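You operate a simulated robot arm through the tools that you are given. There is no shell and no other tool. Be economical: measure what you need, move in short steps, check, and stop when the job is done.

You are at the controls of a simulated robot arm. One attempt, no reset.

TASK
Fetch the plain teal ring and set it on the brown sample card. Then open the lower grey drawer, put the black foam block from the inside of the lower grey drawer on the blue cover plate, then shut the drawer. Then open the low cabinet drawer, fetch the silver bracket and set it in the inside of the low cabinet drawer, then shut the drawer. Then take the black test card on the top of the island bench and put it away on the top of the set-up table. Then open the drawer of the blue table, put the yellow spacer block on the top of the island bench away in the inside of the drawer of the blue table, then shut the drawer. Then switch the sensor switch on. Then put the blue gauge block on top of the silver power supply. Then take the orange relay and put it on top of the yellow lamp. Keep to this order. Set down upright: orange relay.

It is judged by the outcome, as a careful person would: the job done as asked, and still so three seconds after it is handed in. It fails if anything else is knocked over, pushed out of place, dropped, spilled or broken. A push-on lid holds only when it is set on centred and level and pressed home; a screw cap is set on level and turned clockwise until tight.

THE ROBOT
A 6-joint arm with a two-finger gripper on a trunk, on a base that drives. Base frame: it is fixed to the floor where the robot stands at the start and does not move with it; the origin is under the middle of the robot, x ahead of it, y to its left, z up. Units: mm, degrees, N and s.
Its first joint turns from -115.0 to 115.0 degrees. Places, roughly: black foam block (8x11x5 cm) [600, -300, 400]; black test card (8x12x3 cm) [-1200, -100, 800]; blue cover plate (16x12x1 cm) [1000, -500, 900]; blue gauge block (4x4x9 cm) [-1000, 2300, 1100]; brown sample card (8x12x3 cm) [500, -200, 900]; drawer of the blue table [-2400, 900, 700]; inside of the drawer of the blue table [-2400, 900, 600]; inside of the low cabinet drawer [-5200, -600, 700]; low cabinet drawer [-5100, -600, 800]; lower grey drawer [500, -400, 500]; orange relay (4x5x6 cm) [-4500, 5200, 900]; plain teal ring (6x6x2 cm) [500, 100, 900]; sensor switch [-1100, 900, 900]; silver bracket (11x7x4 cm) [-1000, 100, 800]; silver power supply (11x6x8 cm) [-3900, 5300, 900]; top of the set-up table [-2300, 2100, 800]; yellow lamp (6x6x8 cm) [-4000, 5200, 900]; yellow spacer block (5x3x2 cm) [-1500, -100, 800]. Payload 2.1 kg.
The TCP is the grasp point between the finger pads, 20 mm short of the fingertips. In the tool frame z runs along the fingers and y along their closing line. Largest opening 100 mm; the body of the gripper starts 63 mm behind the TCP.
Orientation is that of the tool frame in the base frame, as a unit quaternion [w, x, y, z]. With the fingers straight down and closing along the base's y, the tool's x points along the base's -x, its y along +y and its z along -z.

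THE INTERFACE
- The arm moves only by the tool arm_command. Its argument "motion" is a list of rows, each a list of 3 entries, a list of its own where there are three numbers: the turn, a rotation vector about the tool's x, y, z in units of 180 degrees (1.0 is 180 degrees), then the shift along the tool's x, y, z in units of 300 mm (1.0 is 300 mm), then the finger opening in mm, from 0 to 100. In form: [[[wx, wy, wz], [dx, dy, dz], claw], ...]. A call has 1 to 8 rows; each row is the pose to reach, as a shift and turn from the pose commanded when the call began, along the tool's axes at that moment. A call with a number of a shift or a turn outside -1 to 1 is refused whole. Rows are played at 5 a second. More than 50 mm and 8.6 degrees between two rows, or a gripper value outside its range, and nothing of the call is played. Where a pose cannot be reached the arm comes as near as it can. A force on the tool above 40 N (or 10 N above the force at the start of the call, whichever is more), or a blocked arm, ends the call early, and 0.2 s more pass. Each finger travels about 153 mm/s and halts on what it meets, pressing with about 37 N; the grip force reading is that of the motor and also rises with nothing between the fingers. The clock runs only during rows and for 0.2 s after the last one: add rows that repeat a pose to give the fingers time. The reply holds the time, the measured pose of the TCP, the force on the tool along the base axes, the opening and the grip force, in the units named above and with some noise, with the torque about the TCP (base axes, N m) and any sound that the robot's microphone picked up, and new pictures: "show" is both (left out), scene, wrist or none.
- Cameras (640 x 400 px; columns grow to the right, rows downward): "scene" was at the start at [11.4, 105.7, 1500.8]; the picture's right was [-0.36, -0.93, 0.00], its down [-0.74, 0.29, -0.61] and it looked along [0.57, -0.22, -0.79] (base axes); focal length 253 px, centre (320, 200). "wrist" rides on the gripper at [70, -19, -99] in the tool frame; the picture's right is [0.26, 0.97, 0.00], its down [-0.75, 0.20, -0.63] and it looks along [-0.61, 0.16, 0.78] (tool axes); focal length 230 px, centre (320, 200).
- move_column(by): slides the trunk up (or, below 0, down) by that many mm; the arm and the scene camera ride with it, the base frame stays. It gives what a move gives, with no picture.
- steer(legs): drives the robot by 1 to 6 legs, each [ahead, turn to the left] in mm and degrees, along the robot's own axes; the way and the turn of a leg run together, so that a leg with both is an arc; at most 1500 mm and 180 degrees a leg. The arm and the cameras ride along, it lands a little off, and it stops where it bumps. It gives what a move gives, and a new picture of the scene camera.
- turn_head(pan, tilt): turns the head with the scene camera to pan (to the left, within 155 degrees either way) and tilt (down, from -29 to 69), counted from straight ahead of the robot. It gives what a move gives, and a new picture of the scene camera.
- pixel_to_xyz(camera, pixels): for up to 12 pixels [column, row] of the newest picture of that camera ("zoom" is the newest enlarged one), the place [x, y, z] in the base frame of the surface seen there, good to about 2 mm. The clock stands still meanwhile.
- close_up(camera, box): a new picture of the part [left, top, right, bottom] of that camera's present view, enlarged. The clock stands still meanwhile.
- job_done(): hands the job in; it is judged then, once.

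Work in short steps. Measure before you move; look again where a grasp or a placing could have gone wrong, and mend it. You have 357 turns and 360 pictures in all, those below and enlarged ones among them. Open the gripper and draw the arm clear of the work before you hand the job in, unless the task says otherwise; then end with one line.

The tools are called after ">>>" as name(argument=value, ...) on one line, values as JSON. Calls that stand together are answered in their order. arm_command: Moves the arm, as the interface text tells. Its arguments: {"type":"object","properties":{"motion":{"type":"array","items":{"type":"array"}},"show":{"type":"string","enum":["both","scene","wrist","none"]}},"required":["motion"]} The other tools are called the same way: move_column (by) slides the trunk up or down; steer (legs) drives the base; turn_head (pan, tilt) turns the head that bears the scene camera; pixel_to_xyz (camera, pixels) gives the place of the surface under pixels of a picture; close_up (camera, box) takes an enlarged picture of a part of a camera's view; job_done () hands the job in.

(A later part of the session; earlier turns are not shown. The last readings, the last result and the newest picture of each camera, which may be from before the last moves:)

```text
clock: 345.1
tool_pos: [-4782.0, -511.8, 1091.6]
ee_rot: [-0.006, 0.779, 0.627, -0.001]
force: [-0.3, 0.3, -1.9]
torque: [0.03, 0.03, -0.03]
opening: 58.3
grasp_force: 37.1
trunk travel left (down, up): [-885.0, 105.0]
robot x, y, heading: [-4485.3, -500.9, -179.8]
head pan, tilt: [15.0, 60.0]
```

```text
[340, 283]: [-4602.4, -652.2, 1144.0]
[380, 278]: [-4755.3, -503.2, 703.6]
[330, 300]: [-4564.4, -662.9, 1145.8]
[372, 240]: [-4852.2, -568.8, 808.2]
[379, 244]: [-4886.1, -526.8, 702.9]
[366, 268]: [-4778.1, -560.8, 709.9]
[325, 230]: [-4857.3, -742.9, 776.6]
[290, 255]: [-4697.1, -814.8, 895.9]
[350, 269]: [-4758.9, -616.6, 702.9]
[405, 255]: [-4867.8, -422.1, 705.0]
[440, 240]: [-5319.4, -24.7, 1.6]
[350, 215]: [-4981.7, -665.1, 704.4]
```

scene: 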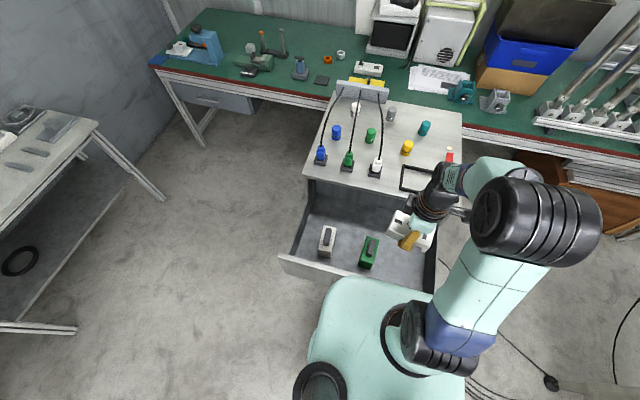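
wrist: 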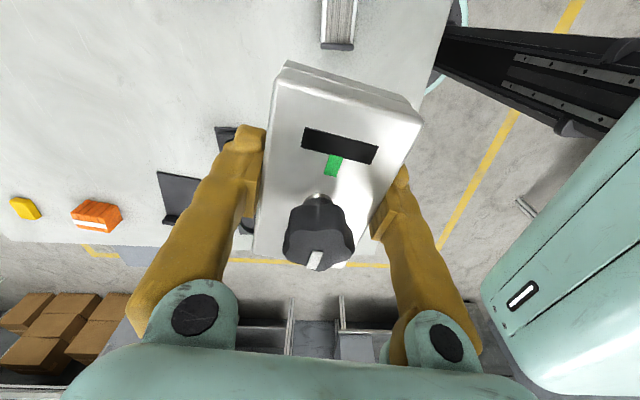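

There's 30 mm between platform and handle. I'll move the bracket to (-4790,-455) and lower the trunk in stages.

>>> arm_command(motion=[[[0, 0, 0], [0.09, -0.034, 0], 30], [[0, 0, 0], [0.18, -0.068, 0], 30], [[0, 0, 0], [0.18, -0.068, 0], 30]], show="none")

>>> move_column(by=-200)

>>> arm_command(motion=[[[0, 0, 0], [0, 0, 0], 30]], show="both")

```text
clock: 345.9
tool_pos: [-4790.2, -453.4, 1093.5]
ee_rot: [-0.006, 0.778, 0.628, -0.001]
force: [-1.0, -0.5, -3.0]
torque: [0.02, -0.01, -0.01]
opening: 58.1
grasp_force: 37.2
trunk travel left (down, up): [-885.0, 105.0]
robot x, y, heading: [-4483.8, -504.8, -179.7]
head pan, tilt: [15.0, 60.0]
```

```text
clock: 348.1
tool_pos: [-4789.1, -452.2, 892.6]
ee_rot: [-0.005, 0.779, 0.627, -0.002]
force: [0.4, -0.2, -1.6]
torque: [0.01, 0.0, -0.02]
opening: 58.3
grasp_force: 36.9
trunk travel left (down, up): [-685.0, 305.0]
robot x, y, heading: [-4482.9, -501.7, -180.0]
head pan, tilt: [15.0, 60.0]
```

```text
clock: 348.4
tool_pos: [-4790.7, -452.3, 892.0]
ee_rot: [-0.005, 0.778, 0.628, -0.002]
force: [0.8, -0.3, -2.6]
torque: [-0.02, 0.0, 0.03]
opening: 58.3
grasp_force: 36.6
trunk travel left (down, up): [-685.0, 305.0]
robot x, y, heading: [-4482.6, -501.2, -179.4]
head pan, tilt: [15.0, 60.0]
```

scene: 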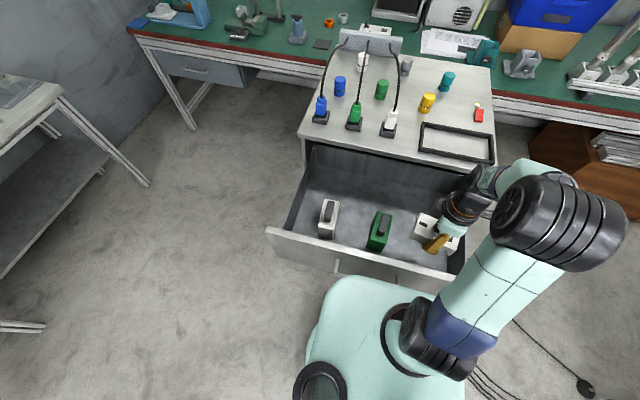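
wrist: 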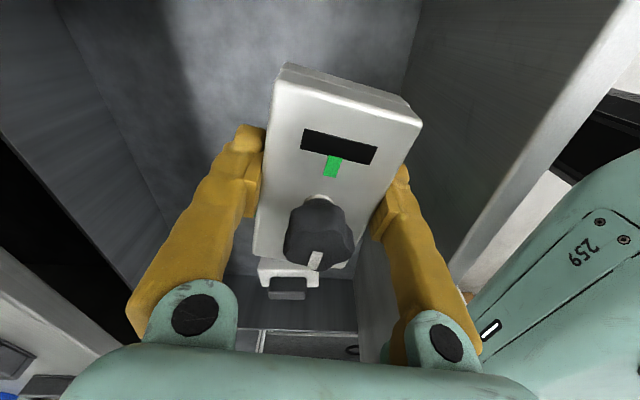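

I'll check the height of the arm's underside nearest the panel (the mint part at wrist (560,240)) before going lower.

>>> pixel_to_xyz(camera="wrist", pixels=[[500, 290], [560, 200], [600, 180], [520, 350], [470, 290], [545, 170]])

>>> pixel_to_xyz(camera="scene", pixels=[[500, 190], [520, 240], [460, 200], [480, 270]])

```text
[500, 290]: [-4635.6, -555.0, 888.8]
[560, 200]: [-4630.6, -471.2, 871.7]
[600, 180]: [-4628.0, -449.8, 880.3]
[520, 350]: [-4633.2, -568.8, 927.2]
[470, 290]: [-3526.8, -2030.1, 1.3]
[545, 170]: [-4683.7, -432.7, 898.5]
```

```text
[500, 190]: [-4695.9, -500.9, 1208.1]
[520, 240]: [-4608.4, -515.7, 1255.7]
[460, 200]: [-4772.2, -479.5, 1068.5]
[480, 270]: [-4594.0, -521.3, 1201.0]
```

That mint surface is the platform's front at x≈-4632, only about 10 mm from the handle. I'll back the base 30 mm and extend the arm by as much before lowering more.

>>> steer(legs=[[-30, 0]])

>>> arm_command(motion=[[[0, 0, 0], [-0.011, -0.049, 0], 30], [[0, 0, 0], [-0.022, -0.098, 0], 30], [[0, 0, 0], [-0.022, -0.098, 0], 30]], show="wrist")

```text
clock: 349.3
tool_pos: [-4762.6, -453.2, 893.4]
ee_rot: [-0.007, 0.778, 0.628, -0.002]
force: [0.0, -0.1, -2.9]
torque: [-0.01, 0.0, -0.04]
opening: 58.5
grasp_force: 37.1
trunk travel left (down, up): [-685.0, 305.0]
robot x, y, heading: [-4455.2, -504.8, -179.7]
head pan, tilt: [15.0, 60.0]
```

scene: 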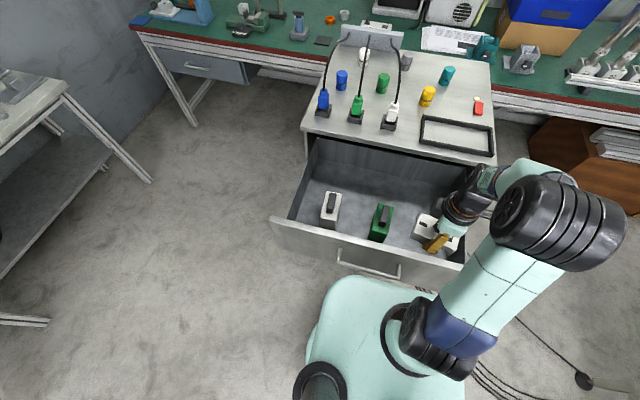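

```text
clock: 350.1
tool_pos: [-4791.8, -451.5, 893.0]
ee_rot: [-0.005, 0.779, 0.627, -0.002]
force: [0.5, 0.2, -2.9]
torque: [-0.02, 0.01, 0.0]
opening: 58.3
grasp_force: 37.0
trunk travel left (down, up): [-685.0, 305.0]
robot x, y, heading: [-4455.4, -505.0, -180.1]
head pan, tilt: [15.0, 60.0]
```

wrist: 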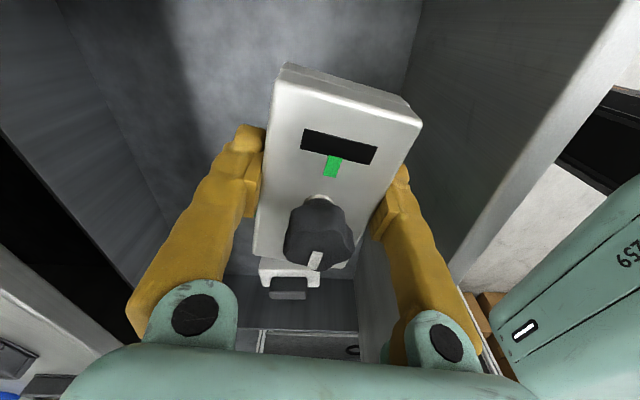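

The gap is now about 40 mm. I'll lower the trunk 140 mm and check.

>>> move_column(by=-140)

>>> arm_command(motion=[[[0, 0, 0], [0, 0, 0], 30]], show="both")

```text
clock: 351.8
tool_pos: [-4791.0, -451.1, 753.1]
ee_rot: [-0.005, 0.778, 0.628, -0.002]
force: [-0.5, -0.5, -2.7]
torque: [0.01, 0.0, 0.0]
opening: 58.4
grasp_force: 36.5
trunk travel left (down, up): [-545.0, 445.0]
robot x, y, heading: [-4453.7, -505.0, -180.0]
head pan, tilt: [15.0, 60.0]
```

```text
clock: 352.1
tool_pos: [-4792.7, -451.3, 753.5]
ee_rot: [-0.005, 0.779, 0.627, -0.002]
force: [-0.3, 0.2, -2.6]
torque: [0.02, 0.0, -0.01]
opening: 58.3
grasp_force: 37.4
trunk travel left (down, up): [-545.0, 445.0]
robot x, y, heading: [-4452.8, -506.2, -180.2]
head pan, tilt: [15.0, 60.0]
```

scene: 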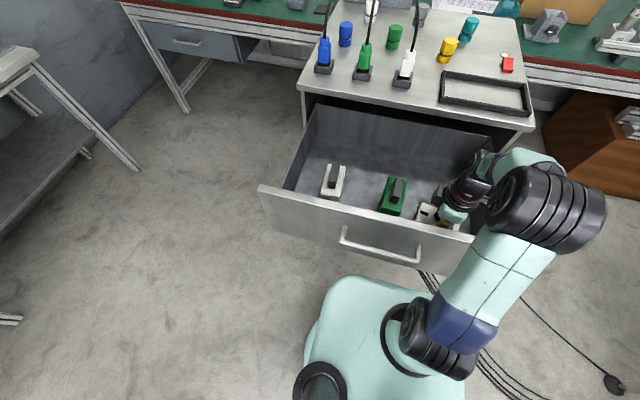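
wrist: 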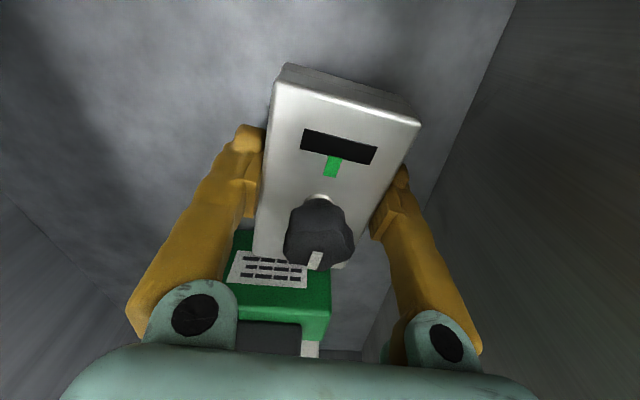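

Clear of the green device. I'll lower the last 24 mm, release, and rise straight up.

>>> arm_command(motion=[[[0, 0, 0], [0, 0, 0.05], 30], [[0, 0, 0], [0, 0, 0.08], 30], [[0, 0, 0], [0, 0, 0.08], 30], [[0, 0, 0], [0, 0, 0.08], 70], [[0, 0, 0], [0, 0, 0.08], 82], [[0, 0, 0], [0, 0, 0.08], 82], [[0, 0, 0], [0, 0, -0.05], 82], [[0, 0, 0], [0, 0, -0.1], 82]], show="wrist")

```text
clock: 353.9
tool_pos: [-4789.9, -452.1, 781.6]
ee_rot: [-0.006, 0.779, 0.628, -0.002]
force: [0.0, -0.1, 0.6]
torque: [0.01, 0.02, -0.01]
opening: 82.1
grasp_force: 0.1
trunk travel left (down, up): [-545.0, 445.0]
robot x, y, heading: [-4453.6, -503.0, -179.8]
head pan, tilt: [15.0, 60.0]
```

wrist: 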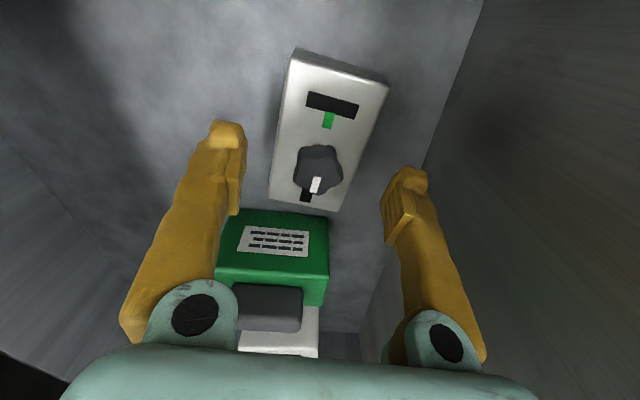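

The bracket rests on the drawer floor. I'll raise the trunk, back off, and prepare the 45° pushing pose.

>>> move_column(by=250)

>>> steer(legs=[[-250, 0]])

>>> arm_command(motion=[[[0, 0, -0.035], [0.08, 0.03, -0.1], 40], [[0, 0, -0.069], [0.16, 0.05, -0.2], 0], [[0, 0, -0.069], [0.24, 0.07, -0.3], 0], [[0, 0, -0.069], [0.24, 0.07, -0.4], 0], [[0, 0, -0.069], [0.24, 0.07, -0.5], 0], [[0, 0, -0.069], [0.24, 0.07, -0.53], 0], [[0, 0, -0.069], [0.24, 0.07, -0.53], 0]], show="none")

>>> arm_command(motion=[[[0.042, 0, 0], [0, 0, 0], 0], [[0.084, 0, 0], [0, 0, 0], 0], [[0.126, 0, 0], [0, 0, 0], 0], [[0.168, 0, 0], [0, 0, 0], 0], [[0.21, 0, 0], [0, 0, 0], 0], [[0.25, 0, 0], [0, 0, 0], 0], [[0.25, 0, 0], [0, 0, 0], 0]], show="scene")

```text
clock: 356.5
tool_pos: [-4790.6, -452.3, 1032.5]
ee_rot: [-0.007, 0.779, 0.627, -0.002]
force: [-0.5, -0.5, 0.8]
torque: [-0.01, 0.07, 0.03]
opening: 81.9
grasp_force: 0.0
trunk travel left (down, up): [-795.0, 195.0]
robot x, y, heading: [-4450.7, -506.6, -180.0]
head pan, tilt: [15.0, 60.0]
```

```text
clock: 358.3
tool_pos: [-4542.3, -450.8, 1032.6]
ee_rot: [-0.004, 0.78, 0.626, -0.001]
force: [-1.2, 0.3, 0.0]
torque: [0.0, 0.03, -0.02]
opening: 82.0
grasp_force: 0.0
trunk travel left (down, up): [-795.0, 195.0]
robot x, y, heading: [-4207.7, -506.8, -180.0]
head pan, tilt: [15.0, 60.0]
```

scene: 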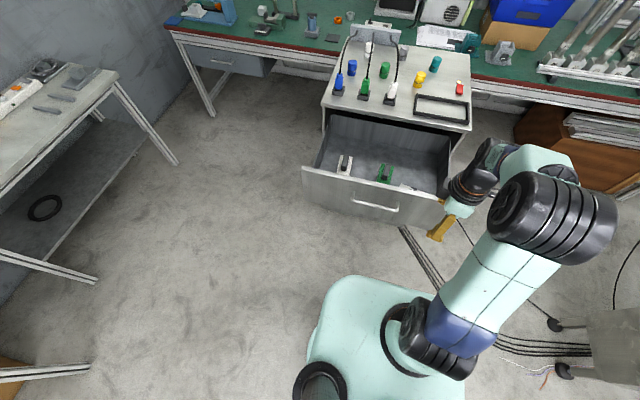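

```text
clock: 359.9
tool_pos: [-4506.1, -386.5, 1190.4]
ee_rot: [-0.007, 0.708, 0.706, -0.001]
force: [-0.1, -0.2, -0.5]
torque: [0.0, -0.03, -0.03]
opening: 0.4
grasp_force: 29.4
trunk travel left (down, up): [-795.0, 195.0]
robot x, y, heading: [-4209.5, -501.6, -180.1]
head pan, tilt: [15.0, 60.0]
```

```text
clock: 361.5
tool_pos: [-4516.7, -369.0, 1187.1]
ee_rot: [-0.277, 0.651, 0.652, -0.272]
force: [-1.1, -0.8, 0.2]
torque: [0.0, 0.01, 0.0]
opening: 0.3
grasp_force: 29.2
out of reach, approached as far as the arm can: row 5, 6, 7
trunk travel left (down, up): [-795.0, 195.0]
robot x, y, heading: [-4208.3, -504.1, -180.0]
head pan, tilt: [15.0, 60.0]
```

scene: 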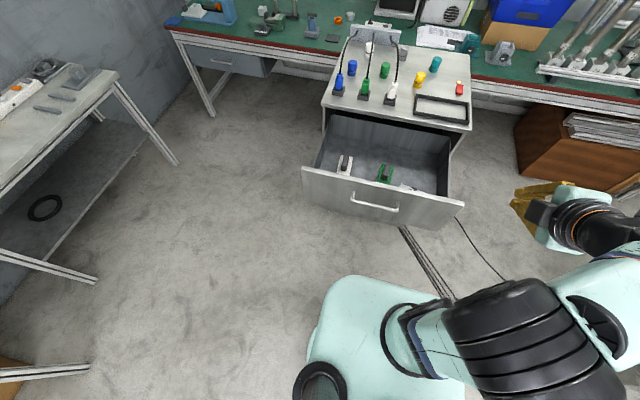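

Tilted 45° at (-4517,-369,1187). I'll shift the robot about 190 mm toward -y to push near the drawer's middle, then lower.

>>> steer(legs=[[0, 72], [200, 0], [0, -72]])

>>> move_column(by=-308)

>>> arm_command(motion=[[[0, 0, 0], [0, 0, 0], 0]], show="both")

```text
clock: 369.3
tool_pos: [-4581.6, -552.2, 1186.4]
ee_rot: [-0.279, 0.657, 0.647, -0.269]
force: [0.5, -0.2, 0.2]
torque: [-0.03, -0.03, -0.04]
opening: 0.0
grasp_force: 29.2
trunk travel left (down, up): [-795.0, 195.0]
robot x, y, heading: [-4274.3, -691.4, 179.0]
head pan, tilt: [15.0, 60.0]
```

scene: 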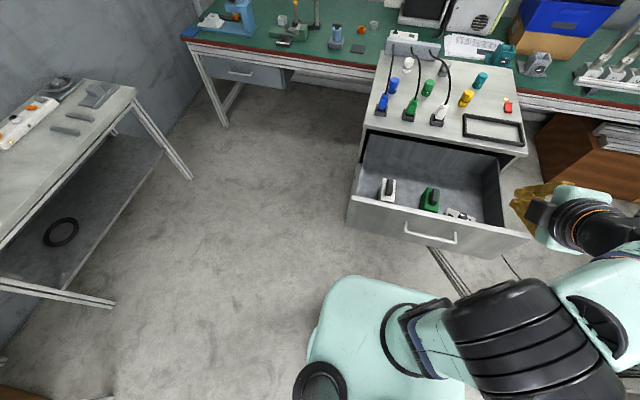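

```text
clock: 372.4
tool_pos: [-4581.2, -553.9, 878.9]
ee_rot: [-0.278, 0.657, 0.646, -0.27]
force: [0.1, -0.7, -0.7]
torque: [0.03, -0.01, 0.0]
opening: 0.1
grasp_force: 29.0
trunk travel left (down, up): [-487.0, 503.0]
robot x, y, heading: [-4272.2, -694.3, 178.9]
head pan, tilt: [15.0, 60.0]
```

```text
clock: 372.8
tool_pos: [-4581.3, -552.9, 878.3]
ee_rot: [-0.278, 0.657, 0.647, -0.27]
force: [-0.7, 1.0, 0.0]
torque: [0.02, 0.03, 0.0]
opening: 0.0
grasp_force: 29.2
trunk travel left (down, up): [-487.0, 503.0]
robot x, y, heading: [-4270.6, -693.4, 179.1]
head pan, tilt: [15.0, 60.0]
```

scene: 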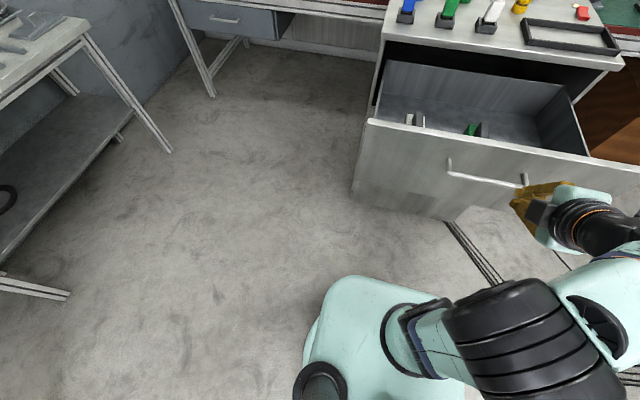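
wrist: 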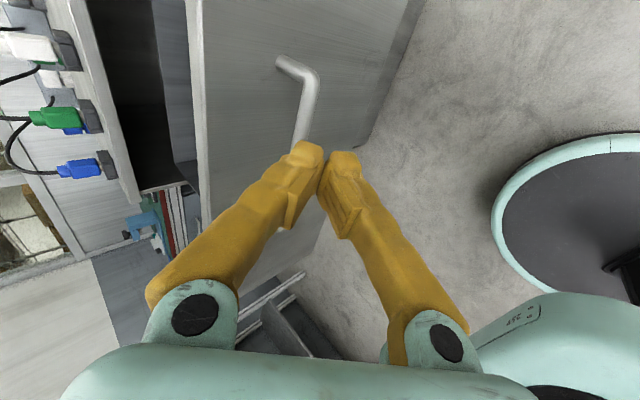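

Fingertips are aimed at the panel above the handle. I'll drive ahead to push it shut in stages.

>>> steer(legs=[[340, 0]])

>>> pixel_to_xyz(camera="scene", pixels=[[385, 160], [400, 200], [380, 220]])

```text
clock: 375.0
tool_pos: [-4920.1, -543.4, 879.2]
ee_rot: [-0.279, 0.659, 0.644, -0.269]
force: [-0.2, 0.6, -0.1]
torque: [0.01, -0.02, 0.0]
opening: 0.0
grasp_force: 29.8
trunk travel left (down, up): [-487.0, 503.0]
robot x, y, heading: [-4613.3, -687.9, 178.7]
head pan, tilt: [15.0, 60.0]
```

scene: 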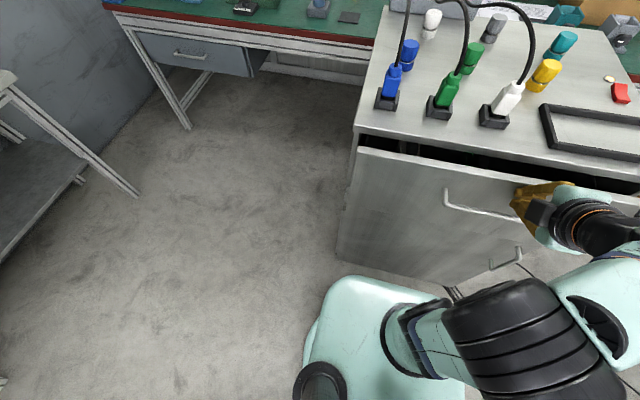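

```text
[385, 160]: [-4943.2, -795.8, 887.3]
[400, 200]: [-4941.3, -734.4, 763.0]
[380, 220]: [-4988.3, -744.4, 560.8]
```

The face is at -4942 and needs about 46 mm more.

>>> steer(legs=[[47, 0]])

>>> pixel_to_xyz(camera="scene", pixels=[[385, 165], [400, 200], [390, 240], [375, 190]])

```text
clock: 375.9
tool_pos: [-4966.9, -543.9, 878.3]
ee_rot: [-0.279, 0.66, 0.643, -0.27]
force: [0.0, 1.0, -0.5]
torque: [0.0, -0.03, 0.02]
opening: 0.0
grasp_force: 29.9
trunk travel left (down, up): [-487.0, 503.0]
robot x, y, heading: [-4658.0, -684.8, 178.7]
head pan, tilt: [15.0, 60.0]
```

scene: 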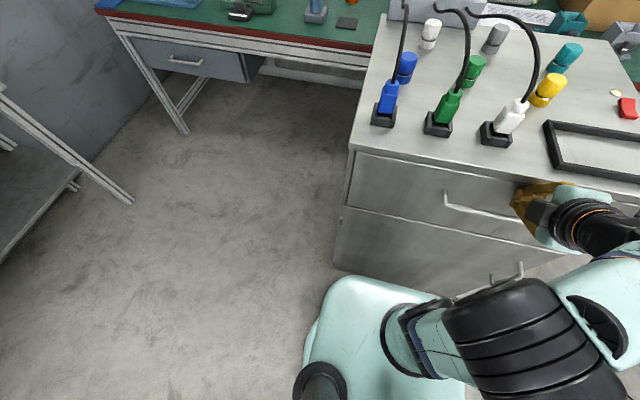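

```text
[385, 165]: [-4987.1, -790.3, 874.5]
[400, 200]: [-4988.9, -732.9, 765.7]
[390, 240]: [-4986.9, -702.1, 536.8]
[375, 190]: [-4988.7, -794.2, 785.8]
```

The drawer is flush. Next, the black card on the island bench. I'll back off, point the tool down, and drive to the bench's south end.

>>> steer(legs=[[-250, 0]])

>>> move_column(by=270)

>>> arm_command(motion=[[[-0.042, 0, 0], [0, 0, 0], 50], [[-0.084, 0, 0], [0, 0, 0], 80], [[-0.126, 0, 0], [0, 0, 0], 80], [[-0.168, 0, 0], [0, 0, 0], 80], [[-0.21, 0, 0], [0, 0, 0], 80], [[-0.25, 0, 0], [0, 0, 0], 80], [[-0.25, 0, 0], [0, 0, 0], 80]], show="none")

>>> steer(legs=[[0, 90], [330, 0], [0, 91.5], [1500, 0], [1500, 0], [300, 0]])

```text
clock: 377.7
tool_pos: [-4716.3, -547.2, 879.6]
ee_rot: [-0.28, 0.662, 0.642, -0.268]
force: [0.1, 0.8, -0.3]
torque: [0.0, 0.0, 0.01]
opening: 0.0
grasp_force: 29.3
trunk travel left (down, up): [-487.0, 503.0]
robot x, y, heading: [-4413.9, -692.4, 178.1]
head pan, tilt: [15.0, 60.0]
```

scene: 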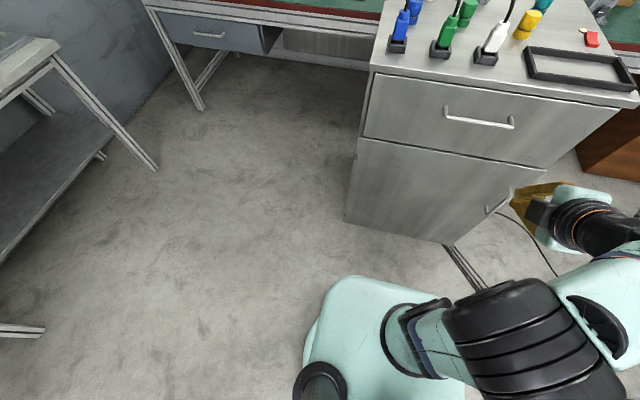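

```text
clock: 380.4
tool_pos: [-4717.3, -547.2, 1149.0]
ee_rot: [-0.28, 0.662, 0.642, -0.268]
force: [0.3, 0.4, -0.2]
torque: [0.0, -0.03, 0.0]
opening: 0.0
grasp_force: 29.6
trunk travel left (down, up): [-757.0, 233.0]
robot x, y, heading: [-4409.1, -693.4, 178.2]
head pan, tilt: [15.0, 60.0]
```

```text
clock: 382.1
tool_pos: [-4716.2, -548.7, 1149.8]
ee_rot: [-0.005, 0.718, 0.696, 0.0]
force: [-0.3, -0.1, 0.9]
torque: [0.01, 0.0, -0.01]
opening: 80.1
grasp_force: 0.0
trunk travel left (down, up): [-757.0, 233.0]
robot x, y, heading: [-4411.1, -689.2, 178.3]
head pan, tilt: [15.0, 60.0]
```

```text
clock: 407.7
tool_pos: [-795.1, -1167.6, 1149.1]
ee_rot: [0.002, -0.704, 0.71, -0.006]
force: [0.2, -0.1, -0.4]
torque: [-0.03, 0.0, -0.03]
opening: 80.1
grasp_force: 0.0
trunk travel left (down, up): [-757.0, 233.0]
robot x, y, heading: [-1107.0, -1030.6, -0.4]
head pan, tilt: [15.0, 60.0]
```

scene: 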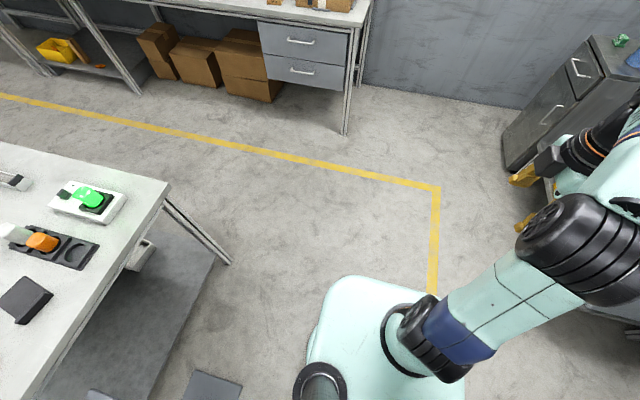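

Now I'll turn to face the bench (+y) and approach its south edge.

>>> steer(legs=[[0, 90.4], [540, 0]])

>>> turn_head(pan=15, tilt=55)

```text
clock: 414.7
tool_pos: [-986.3, -190.3, 1148.1]
ee_rot: [-0.005, 1.0, 0.01, 0.003]
force: [-1.7, 0.4, -0.6]
torque: [-0.02, 0.02, 0.0]
opening: 80.0
grasp_force: 0.0
trunk travel left (down, up): [-757.0, 233.0]
robot x, y, heading: [-1117.3, -506.2, 91.2]
head pan, tilt: [15.0, 60.0]
```

scene: 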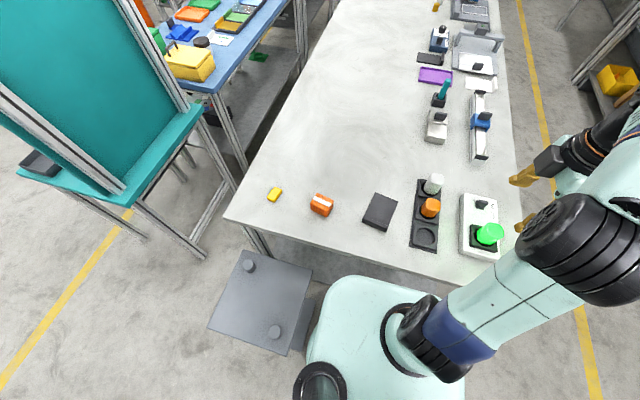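

```text
clock: 415.3
tool_pos: [-987.4, -189.5, 1149.7]
ee_rot: [-0.006, 1.0, 0.009, 0.003]
force: [0.3, 0.5, 0.1]
torque: [0.01, 0.0, 0.02]
opening: 80.2
grasp_force: 0.0
trunk travel left (down, up): [-757.0, 233.0]
robot x, y, heading: [-1114.7, -504.0, 91.1]
head pan, tilt: [15.0, 55.0]
```

scene: 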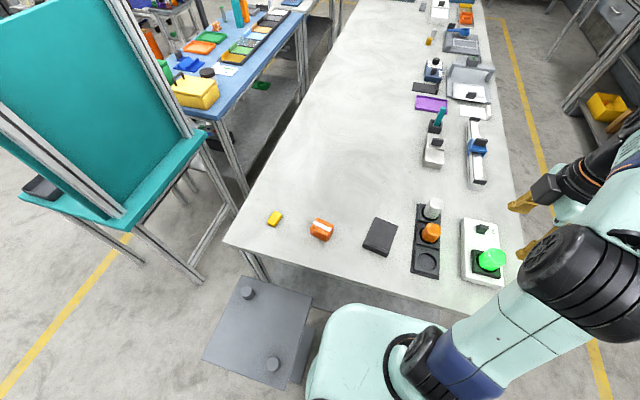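

I'll measure the card, the spacer, the stand, and the bench edge.

>>> close_up(camera="scene", box=[230, 190, 430, 320])

>>> pixel_to_xyz(camera="scene", pixels=[[310, 320], [285, 388], [300, 270], [225, 240], [380, 235], [320, 228], [275, 218], [440, 300], [345, 310], [205, 155], [135, 230], [240, 140]])

```text
3.08 times, centred on (330, 255) of scene
```

zoom: 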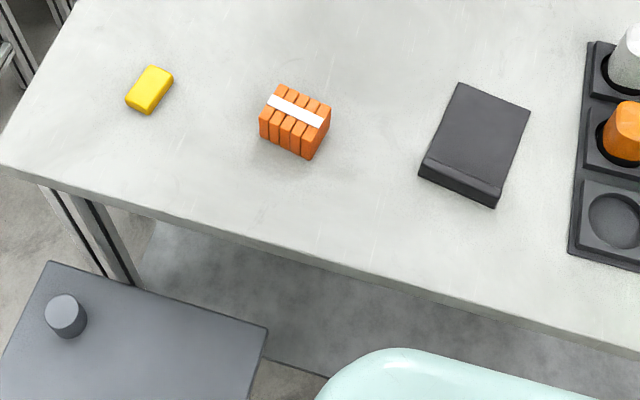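

```text
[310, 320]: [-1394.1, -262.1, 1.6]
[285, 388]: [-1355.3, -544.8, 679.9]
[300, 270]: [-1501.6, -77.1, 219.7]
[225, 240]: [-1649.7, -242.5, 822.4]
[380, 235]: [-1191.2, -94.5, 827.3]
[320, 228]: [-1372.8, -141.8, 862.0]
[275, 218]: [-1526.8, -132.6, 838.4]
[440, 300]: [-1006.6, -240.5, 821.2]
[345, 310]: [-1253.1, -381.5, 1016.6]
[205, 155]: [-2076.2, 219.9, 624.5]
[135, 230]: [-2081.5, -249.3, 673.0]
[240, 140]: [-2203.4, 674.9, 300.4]
```

>>> pixel_to_xyz(camera="zoom", pixels=[[463, 90], [525, 108], [492, 200], [425, 172], [490, 130], [465, 185], [440, 160], [500, 185], [155, 75], [130, 97], [145, 110], [170, 75]])

```text
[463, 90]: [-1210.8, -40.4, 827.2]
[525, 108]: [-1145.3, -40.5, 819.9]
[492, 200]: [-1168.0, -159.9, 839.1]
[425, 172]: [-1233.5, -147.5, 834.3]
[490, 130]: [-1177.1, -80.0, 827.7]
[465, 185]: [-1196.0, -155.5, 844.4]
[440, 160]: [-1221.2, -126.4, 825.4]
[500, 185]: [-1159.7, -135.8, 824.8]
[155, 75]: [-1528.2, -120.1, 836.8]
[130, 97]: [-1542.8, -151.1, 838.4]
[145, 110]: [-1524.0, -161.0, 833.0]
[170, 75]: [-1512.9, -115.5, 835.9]
```

The card's raised bar is centred near (-1200,-152), top z 848, and the card axis is at 78°. I'll drive 80 mm closer and bring the tool over the bar while yawing.

>>> steer(legs=[[80, 0]])

>>> arm_command(motion=[[[0, 0, 0.043], [-0.055, 0.01, 0], 100], [[0, 0, 0.086], [-0.11, 0.02, 0], 100], [[0, 0, 0.129], [-0.165, 0.03, 0], 100], [[0, 0, 0.172], [-0.22, 0.04, 0], 100], [[0, 0, 0.215], [-0.275, 0.05, 0], 100], [[0, 0, 0.258], [-0.33, 0.06, 0], 100], [[0, 0, 0.301], [-0.385, 0.07, 0], 100], [[0, 0, 0.344], [-0.44, 0.08, 0], 100]], show="none")

```text
clock: 416.4
tool_pos: [-987.6, -119.4, 1152.3]
ee_rot: [-0.011, 1.0, 0.01, 0.002]
force: [-0.4, 0.2, 0.6]
torque: [0.01, 0.01, -0.03]
opening: 80.1
grasp_force: 0.0
trunk travel left (down, up): [-757.0, 233.0]
robot x, y, heading: [-1116.1, -422.1, 91.4]
head pan, tilt: [15.0, 55.0]
```

scene: 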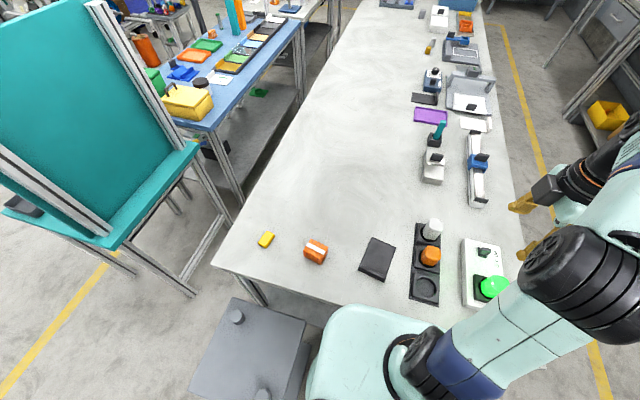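

```text
clock: 418.2
tool_pos: [-1119.5, -135.8, 1149.3]
ee_rot: [-0.007, 0.862, -0.507, 0.0]
force: [-0.4, 0.6, -0.1]
torque: [-0.03, 0.0, 0.02]
opening: 99.8
grasp_force: 0.1
trunk travel left (down, up): [-757.0, 233.0]
robot x, y, heading: [-1115.5, -423.8, 91.4]
head pan, tilt: [15.0, 55.0]
```

>>> arm_command(motion=[[[0, 0, 0.0376], [-0.015, 0.042, 0.08], 100], [[0, 0, 0.0752], [-0.03, 0.084, 0.16], 100], [[0, 0, 0.1128], [-0.045, 0.126, 0.24], 100], [[0, 0, 0.1504], [-0.06, 0.168, 0.32], 100], [[0, 0, 0.188], [-0.075, 0.21, 0.4], 100], [[0, 0, 0.2256], [-0.09, 0.253, 0.48], 100], [[0, 0, 0.2256], [-0.09, 0.253, 0.6], 100], [[0, 0, 0.2256], [-0.09, 0.253, 0.6], 100]], show="both")

```text
clock: 420.0
tool_pos: [-1199.1, -148.5, 966.6]
ee_rot: [0.005, -0.633, 0.774, 0.003]
force: [0.2, 0.4, 0.3]
torque: [-0.02, -0.01, 0.01]
opening: 99.8
grasp_force: 0.1
trunk travel left (down, up): [-757.0, 233.0]
robot x, y, heading: [-1120.9, -423.1, 90.9]
head pan, tilt: [15.0, 55.0]
```

scene: 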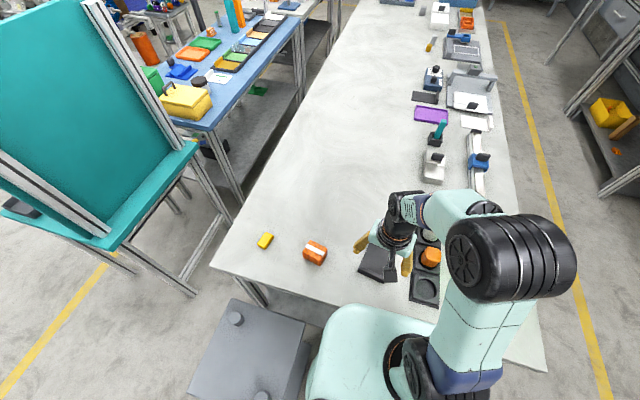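
wrist: 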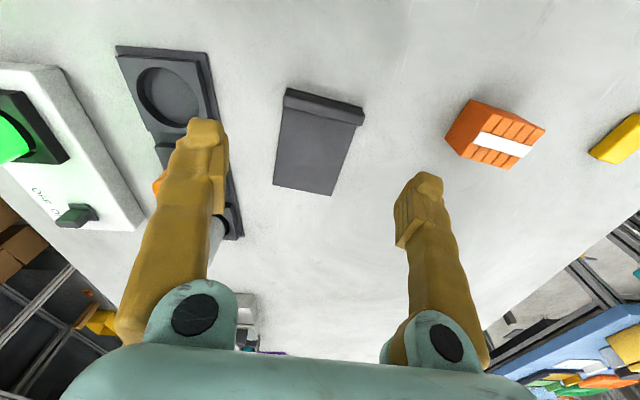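

The bar shows at wrist (325,105). I'll verify its position and the right-hand finger's clearance to the black tray.

>>> pixel_to_xyz(camera="wrist", pixels=[[288, 92], [362, 108], [324, 102], [276, 182], [333, 194], [358, 122], [240, 235], [200, 60]])

```text
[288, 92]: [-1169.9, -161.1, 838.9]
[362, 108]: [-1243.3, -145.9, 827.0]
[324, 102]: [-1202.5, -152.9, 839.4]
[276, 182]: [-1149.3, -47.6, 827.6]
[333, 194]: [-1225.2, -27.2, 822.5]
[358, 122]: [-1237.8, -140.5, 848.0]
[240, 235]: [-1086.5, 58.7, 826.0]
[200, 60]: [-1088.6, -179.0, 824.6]
```

Confirmed: bar centre (-1204,-152). I'll lower the trunk 100 mm, then descend with the arm and grip the bar's ends.

>>> move_column(by=-100)

>>> arm_command(motion=[[[0, 0, 0], [0.002, 0.013, 0.03], 100], [[0, 0, 0], [0.002, 0.013, 0.075], 100], [[0, 0, 0], [0.002, 0.013, 0.075], 100], [[0, 0, 0], [0.002, 0.013, 0.075], 80], [[0, 0, 0], [0.002, 0.013, 0.075], 50], [[0, 0, 0], [0.002, 0.013, 0.075], 50], [[0, 0, 0], [0.002, 0.013, 0.075], 50]], show="wrist")

```text
clock: 421.3
tool_pos: [-1199.3, -147.9, 867.4]
ee_rot: [0.006, -0.634, 0.774, 0.003]
force: [-0.5, -0.6, 0.6]
torque: [-0.01, 0.03, 0.0]
opening: 100.0
grasp_force: 0.1
trunk travel left (down, up): [-657.0, 333.0]
robot x, y, heading: [-1118.5, -420.8, 91.4]
head pan, tilt: [15.0, 55.0]
```

```text
clock: 422.9
tool_pos: [-1202.7, -147.1, 844.6]
ee_rot: [0.006, -0.633, 0.774, 0.003]
force: [0.8, -1.1, -0.3]
torque: [-0.01, -0.02, -0.03]
opening: 80.3
grasp_force: 36.7
trunk travel left (down, up): [-657.0, 333.0]
robot x, y, heading: [-1116.7, -419.9, 91.2]
head pan, tilt: [15.0, 55.0]
```

wrist: 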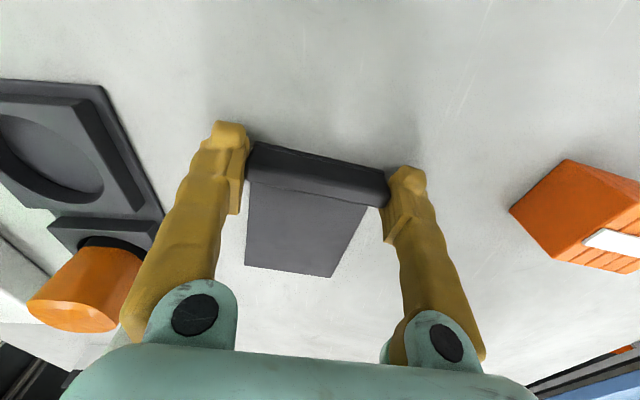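

The card's bar is held at 80 mm. I'll lift with the trunk and check the card hangs level.

>>> move_column(by=250)

>>> arm_command(motion=[[[0, 0, 0], [0, 0, 0], 50]], show="wrist")

>>> steer(legs=[[-590, 0], [0, 89], [1500, 0], [700, 0], [0, -90], [700, 0]])

>>> turn_head(pan=-30, tilt=25)

```text
clock: 425.5
tool_pos: [-1203.1, -146.9, 1095.1]
ee_rot: [0.006, -0.633, 0.774, 0.002]
force: [-0.1, -0.5, -0.7]
torque: [-0.01, 0.0, 0.03]
opening: 80.1
grasp_force: 36.8
trunk travel left (down, up): [-907.0, 83.0]
robot x, y, heading: [-1118.3, -417.9, 91.6]
head pan, tilt: [15.0, 55.0]
```

```text
clock: 425.9
tool_pos: [-1202.3, -147.4, 1094.7]
ee_rot: [0.005, -0.633, 0.774, 0.003]
force: [0.1, 0.0, -1.3]
torque: [-0.05, 0.0, 0.01]
opening: 80.1
grasp_force: 36.9
trunk travel left (down, up): [-907.0, 83.0]
robot x, y, heading: [-1114.3, -421.6, 91.2]
head pan, tilt: [15.0, 55.0]
```

wrist: 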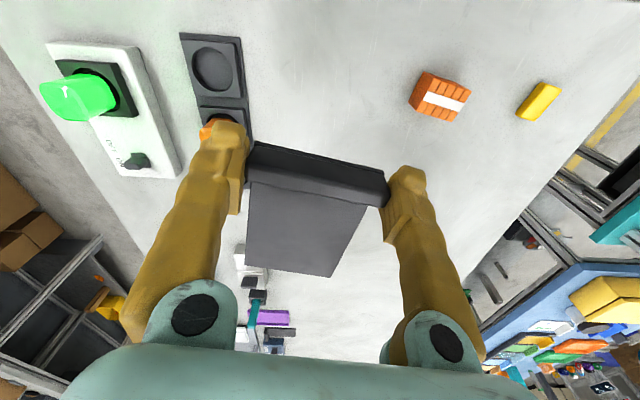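

```text
clock: 450.8
tool_pos: [-3408.3, -131.1, 1095.9]
ee_rot: [0.006, -0.643, 0.766, 0.003]
force: [0.5, -0.5, -0.6]
torque: [-0.03, 0.01, 0.03]
opening: 79.2
grasp_force: 37.0
trunk travel left (down, up): [-907.0, 83.0]
robot x, y, heading: [-3313.1, -402.5, 92.3]
head pan, tilt: [15.0, 55.0]
```

scene: 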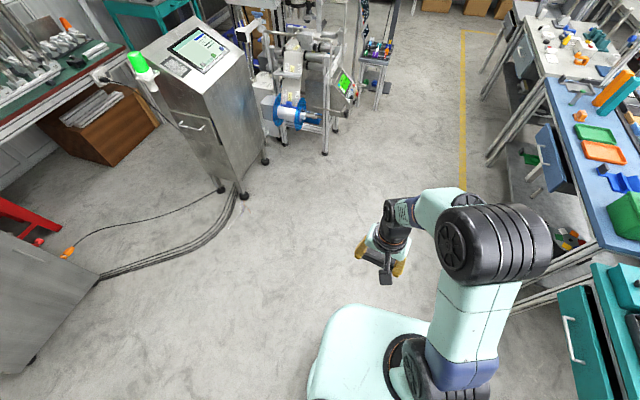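

```text
clock: 451.9
tool_pos: [-3408.1, -129.4, 1094.6]
ee_rot: [0.006, -0.642, 0.767, 0.002]
force: [0.0, -0.1, -1.7]
torque: [-0.04, 0.0, 0.02]
opening: 79.1
grasp_force: 37.4
trunk travel left (down, up): [-907.0, 83.0]
robot x, y, heading: [-3315.7, -402.8, 92.6]
head pan, tilt: [-30.0, 25.0]
```

scene: 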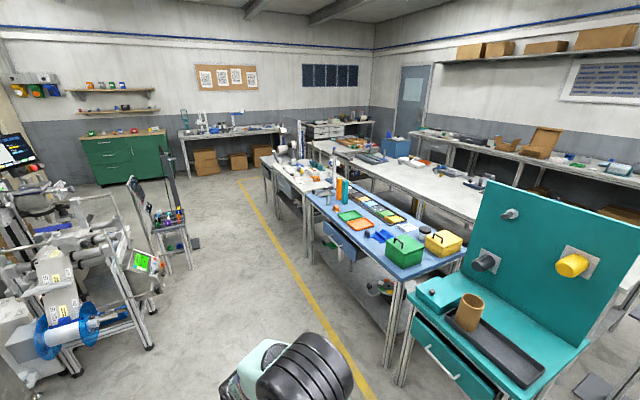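

The aisle ahead runs north past the blue table to the white set-up table. I'll measure its limits.

>>> pixel_to_xyz(camera="scene", pixels=[[152, 347], [190, 268], [330, 230], [350, 260], [305, 240], [310, 215], [265, 190], [262, 160], [300, 170], [320, 165], [140, 230], [335, 195]])

>>> close_up(camera="scene", box=[230, 120, 460, 280])

```text
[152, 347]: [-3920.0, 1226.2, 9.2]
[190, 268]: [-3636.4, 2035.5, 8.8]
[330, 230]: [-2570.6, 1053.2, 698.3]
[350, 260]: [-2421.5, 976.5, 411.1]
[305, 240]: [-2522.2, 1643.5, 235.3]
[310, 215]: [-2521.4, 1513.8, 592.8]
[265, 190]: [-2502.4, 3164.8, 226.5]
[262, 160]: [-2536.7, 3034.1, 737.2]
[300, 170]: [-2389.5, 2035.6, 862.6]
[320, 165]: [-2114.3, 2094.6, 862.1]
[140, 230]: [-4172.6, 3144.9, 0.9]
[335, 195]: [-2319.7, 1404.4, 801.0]
```

```text
2.50 times, centred on (345, 200) of scene
```

zoom: 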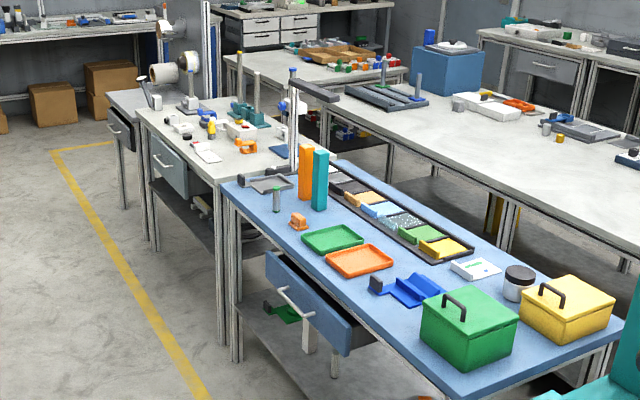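

Lane is clear around x≈-3000. I'll drive up to beside the set-up table and look at its top.

>>> steer(legs=[[0, -10.3], [1500, 0], [800, 0]])

>>> turn_head(pan=-75, tilt=40)

```text
clock: 463.9
tool_pos: [-3034.5, 2165.0, 1095.4]
ee_rot: [0.007, -0.568, 0.823, 0.002]
force: [-0.4, 0.3, -0.7]
torque: [-0.02, 0.01, 0.01]
opening: 79.0
grasp_force: 37.0
trunk travel left (down, up): [-907.0, 83.0]
robot x, y, heading: [-2994.9, 1879.6, 82.0]
head pan, tilt: [-30.0, 25.0]
```

scene: 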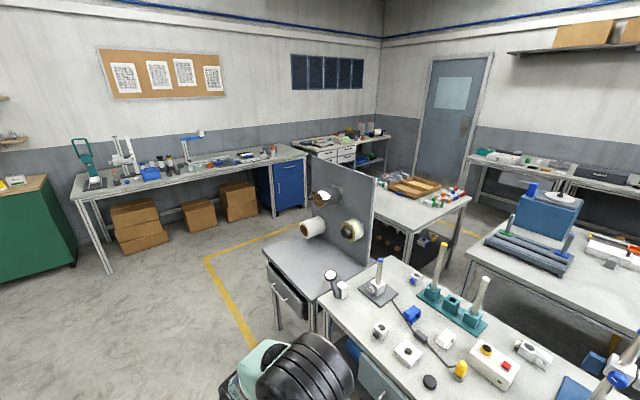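

```text
clock: 465.1
tool_pos: [-3034.8, 2165.1, 1094.7]
ee_rot: [0.006, -0.568, 0.823, 0.002]
force: [0.3, -0.2, -0.7]
torque: [-0.01, 0.01, -0.01]
opening: 79.2
grasp_force: 37.0
trunk travel left (down, up): [-907.0, 83.0]
robot x, y, heading: [-2991.6, 1880.7, 81.9]
head pan, tilt: [-75.0, 40.0]
```

scene: 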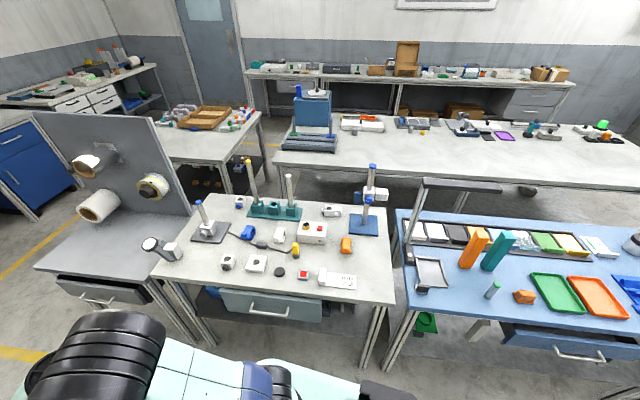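

The set-up table's top is busy. I'll zoom in to find a clear patch near the front edge.

>>> close_up(camera="scene", box=[140, 185, 410, 350])

>>> pixel_to_xyz(camera="scene", pixels=[[395, 300], [165, 280], [392, 215], [350, 245], [303, 275], [320, 285], [380, 280], [375, 255], [360, 265], [384, 230], [190, 262], [245, 305]])

```text
2.37 times, centred on (275, 268) of scene
```

zoom: 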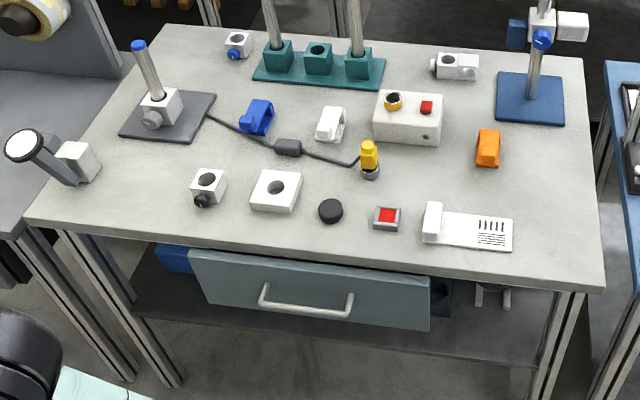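

```text
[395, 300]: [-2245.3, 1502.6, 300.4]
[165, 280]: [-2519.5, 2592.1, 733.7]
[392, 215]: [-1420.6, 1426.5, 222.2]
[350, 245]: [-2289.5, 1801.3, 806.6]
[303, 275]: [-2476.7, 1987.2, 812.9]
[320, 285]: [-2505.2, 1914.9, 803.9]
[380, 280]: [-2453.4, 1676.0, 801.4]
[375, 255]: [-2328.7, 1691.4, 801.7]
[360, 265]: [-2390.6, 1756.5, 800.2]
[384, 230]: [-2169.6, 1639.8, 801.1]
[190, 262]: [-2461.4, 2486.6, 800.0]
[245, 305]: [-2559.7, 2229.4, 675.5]
```

There's a clear strip along the table's right edge, around (-2400,1705). I'll measure its borders.

>>> pixel_to_xyz(camera="zoom", pixels=[[600, 285], [590, 180], [512, 240], [512, 215], [500, 150], [480, 165], [560, 125], [540, 225], [550, 270], [440, 255], [565, 80]])

```text
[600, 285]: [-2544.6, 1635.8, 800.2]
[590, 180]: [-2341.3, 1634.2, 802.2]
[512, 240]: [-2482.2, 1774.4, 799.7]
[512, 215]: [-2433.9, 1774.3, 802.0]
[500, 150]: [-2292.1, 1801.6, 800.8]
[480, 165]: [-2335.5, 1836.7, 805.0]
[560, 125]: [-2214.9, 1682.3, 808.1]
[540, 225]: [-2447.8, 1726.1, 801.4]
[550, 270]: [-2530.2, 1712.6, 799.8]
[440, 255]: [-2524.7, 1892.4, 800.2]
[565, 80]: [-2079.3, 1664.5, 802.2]
```

Target spot: bar at (-2400,1706), card extending east. I'll drive to stand in front of it, facing +x.

>>> steer(legs=[[0, -116.5], [300, 0], [0, 34.5]])

>>> turn_head(pan=0, tilt=55)

```text
clock: 473.6
tool_pos: [-2471.3, 1789.0, 1095.6]
ee_rot: [0.006, 0.112, 0.994, -0.003]
force: [0.0, -0.3, -0.8]
torque: [0.03, 0.04, 0.02]
opening: 79.0
grasp_force: 36.9
trunk travel left (down, up): [-907.0, 83.0]
robot x, y, heading: [-2747.9, 1709.2, -0.2]
head pan, tilt: [-75.0, 40.0]
```

scene: 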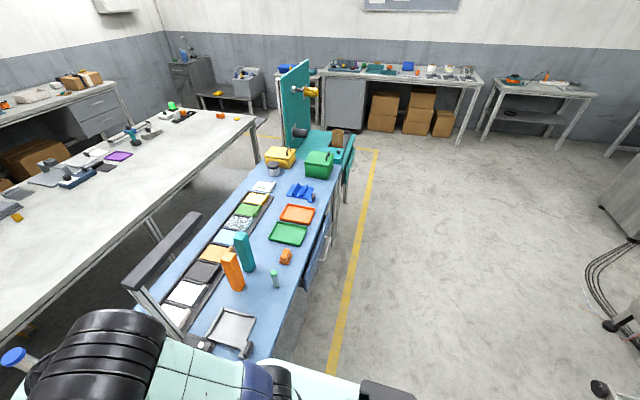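

```text
clock: 475.1
tool_pos: [-2470.5, 1789.6, 1093.4]
ee_rot: [0.006, 0.112, 0.994, -0.003]
force: [0.7, -0.3, -0.6]
torque: [0.03, 0.03, 0.03]
opening: 78.7
grasp_force: 37.0
trunk travel left (down, up): [-907.0, 83.0]
robot x, y, heading: [-2747.2, 1708.4, -0.2]
head pan, tilt: [0.0, 55.0]
```

scene: 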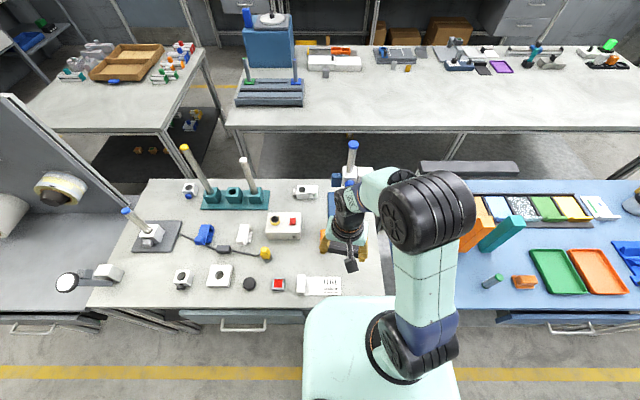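

I'll shift to the target spot and straighten the yaw, then lower most of the way with the trunk.

>>> arm_command(motion=[[[0, 0, -0.036], [-0.146, -0.07, 0], 50], [[0, 0, -0.072], [-0.292, -0.14, 0], 50], [[0, 0, -0.072], [-0.292, -0.217, 0], 50], [[0, 0, -0.072], [-0.292, -0.217, 0], 50]], show="none")

>>> move_column(by=-235)

>>> arm_command(motion=[[[0, 0, 0], [0, 0, 0], 50]], show="both")

```text
clock: 476.1
tool_pos: [-2399.4, 1708.4, 1096.2]
ee_rot: [0.006, 0.0, 1.0, -0.004]
force: [0.5, 0.5, -0.2]
torque: [-0.01, 0.0, -0.01]
opening: 78.9
grasp_force: 37.0
trunk travel left (down, up): [-907.0, 83.0]
robot x, y, heading: [-2747.9, 1708.1, -0.3]
head pan, tilt: [0.0, 55.0]
```

```text
clock: 478.6
tool_pos: [-2398.0, 1707.3, 860.4]
ee_rot: [0.005, -0.001, 1.0, -0.004]
force: [-0.4, 0.2, 0.1]
torque: [0.02, 0.03, 0.0]
opening: 78.9
grasp_force: 36.9
trunk travel left (down, up): [-672.0, 318.0]
robot x, y, heading: [-2749.5, 1710.0, -0.2]
head pan, tilt: [0.0, 55.0]
```

```text
clock: 479.0
tool_pos: [-2399.4, 1707.7, 860.7]
ee_rot: [0.006, -0.001, 1.0, -0.004]
force: [-0.1, 0.0, -0.8]
torque: [-0.02, 0.03, 0.03]
opening: 78.9
grasp_force: 37.1
trunk travel left (down, up): [-672.0, 318.0]
robot x, y, heading: [-2750.2, 1711.5, -0.6]
head pan, tilt: [0.0, 55.0]
```

scene: 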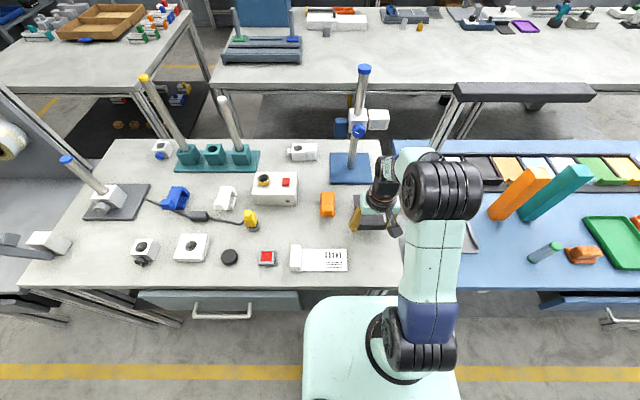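
wrist: 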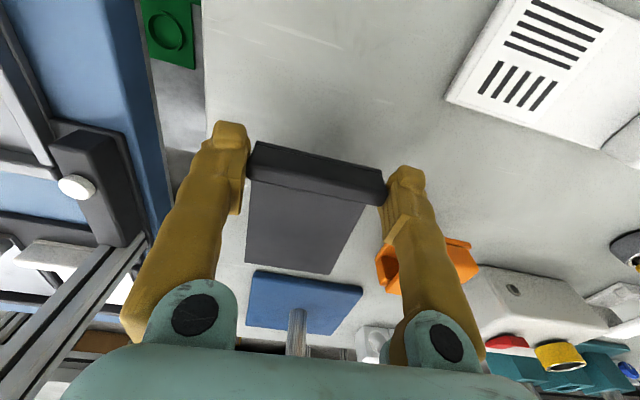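

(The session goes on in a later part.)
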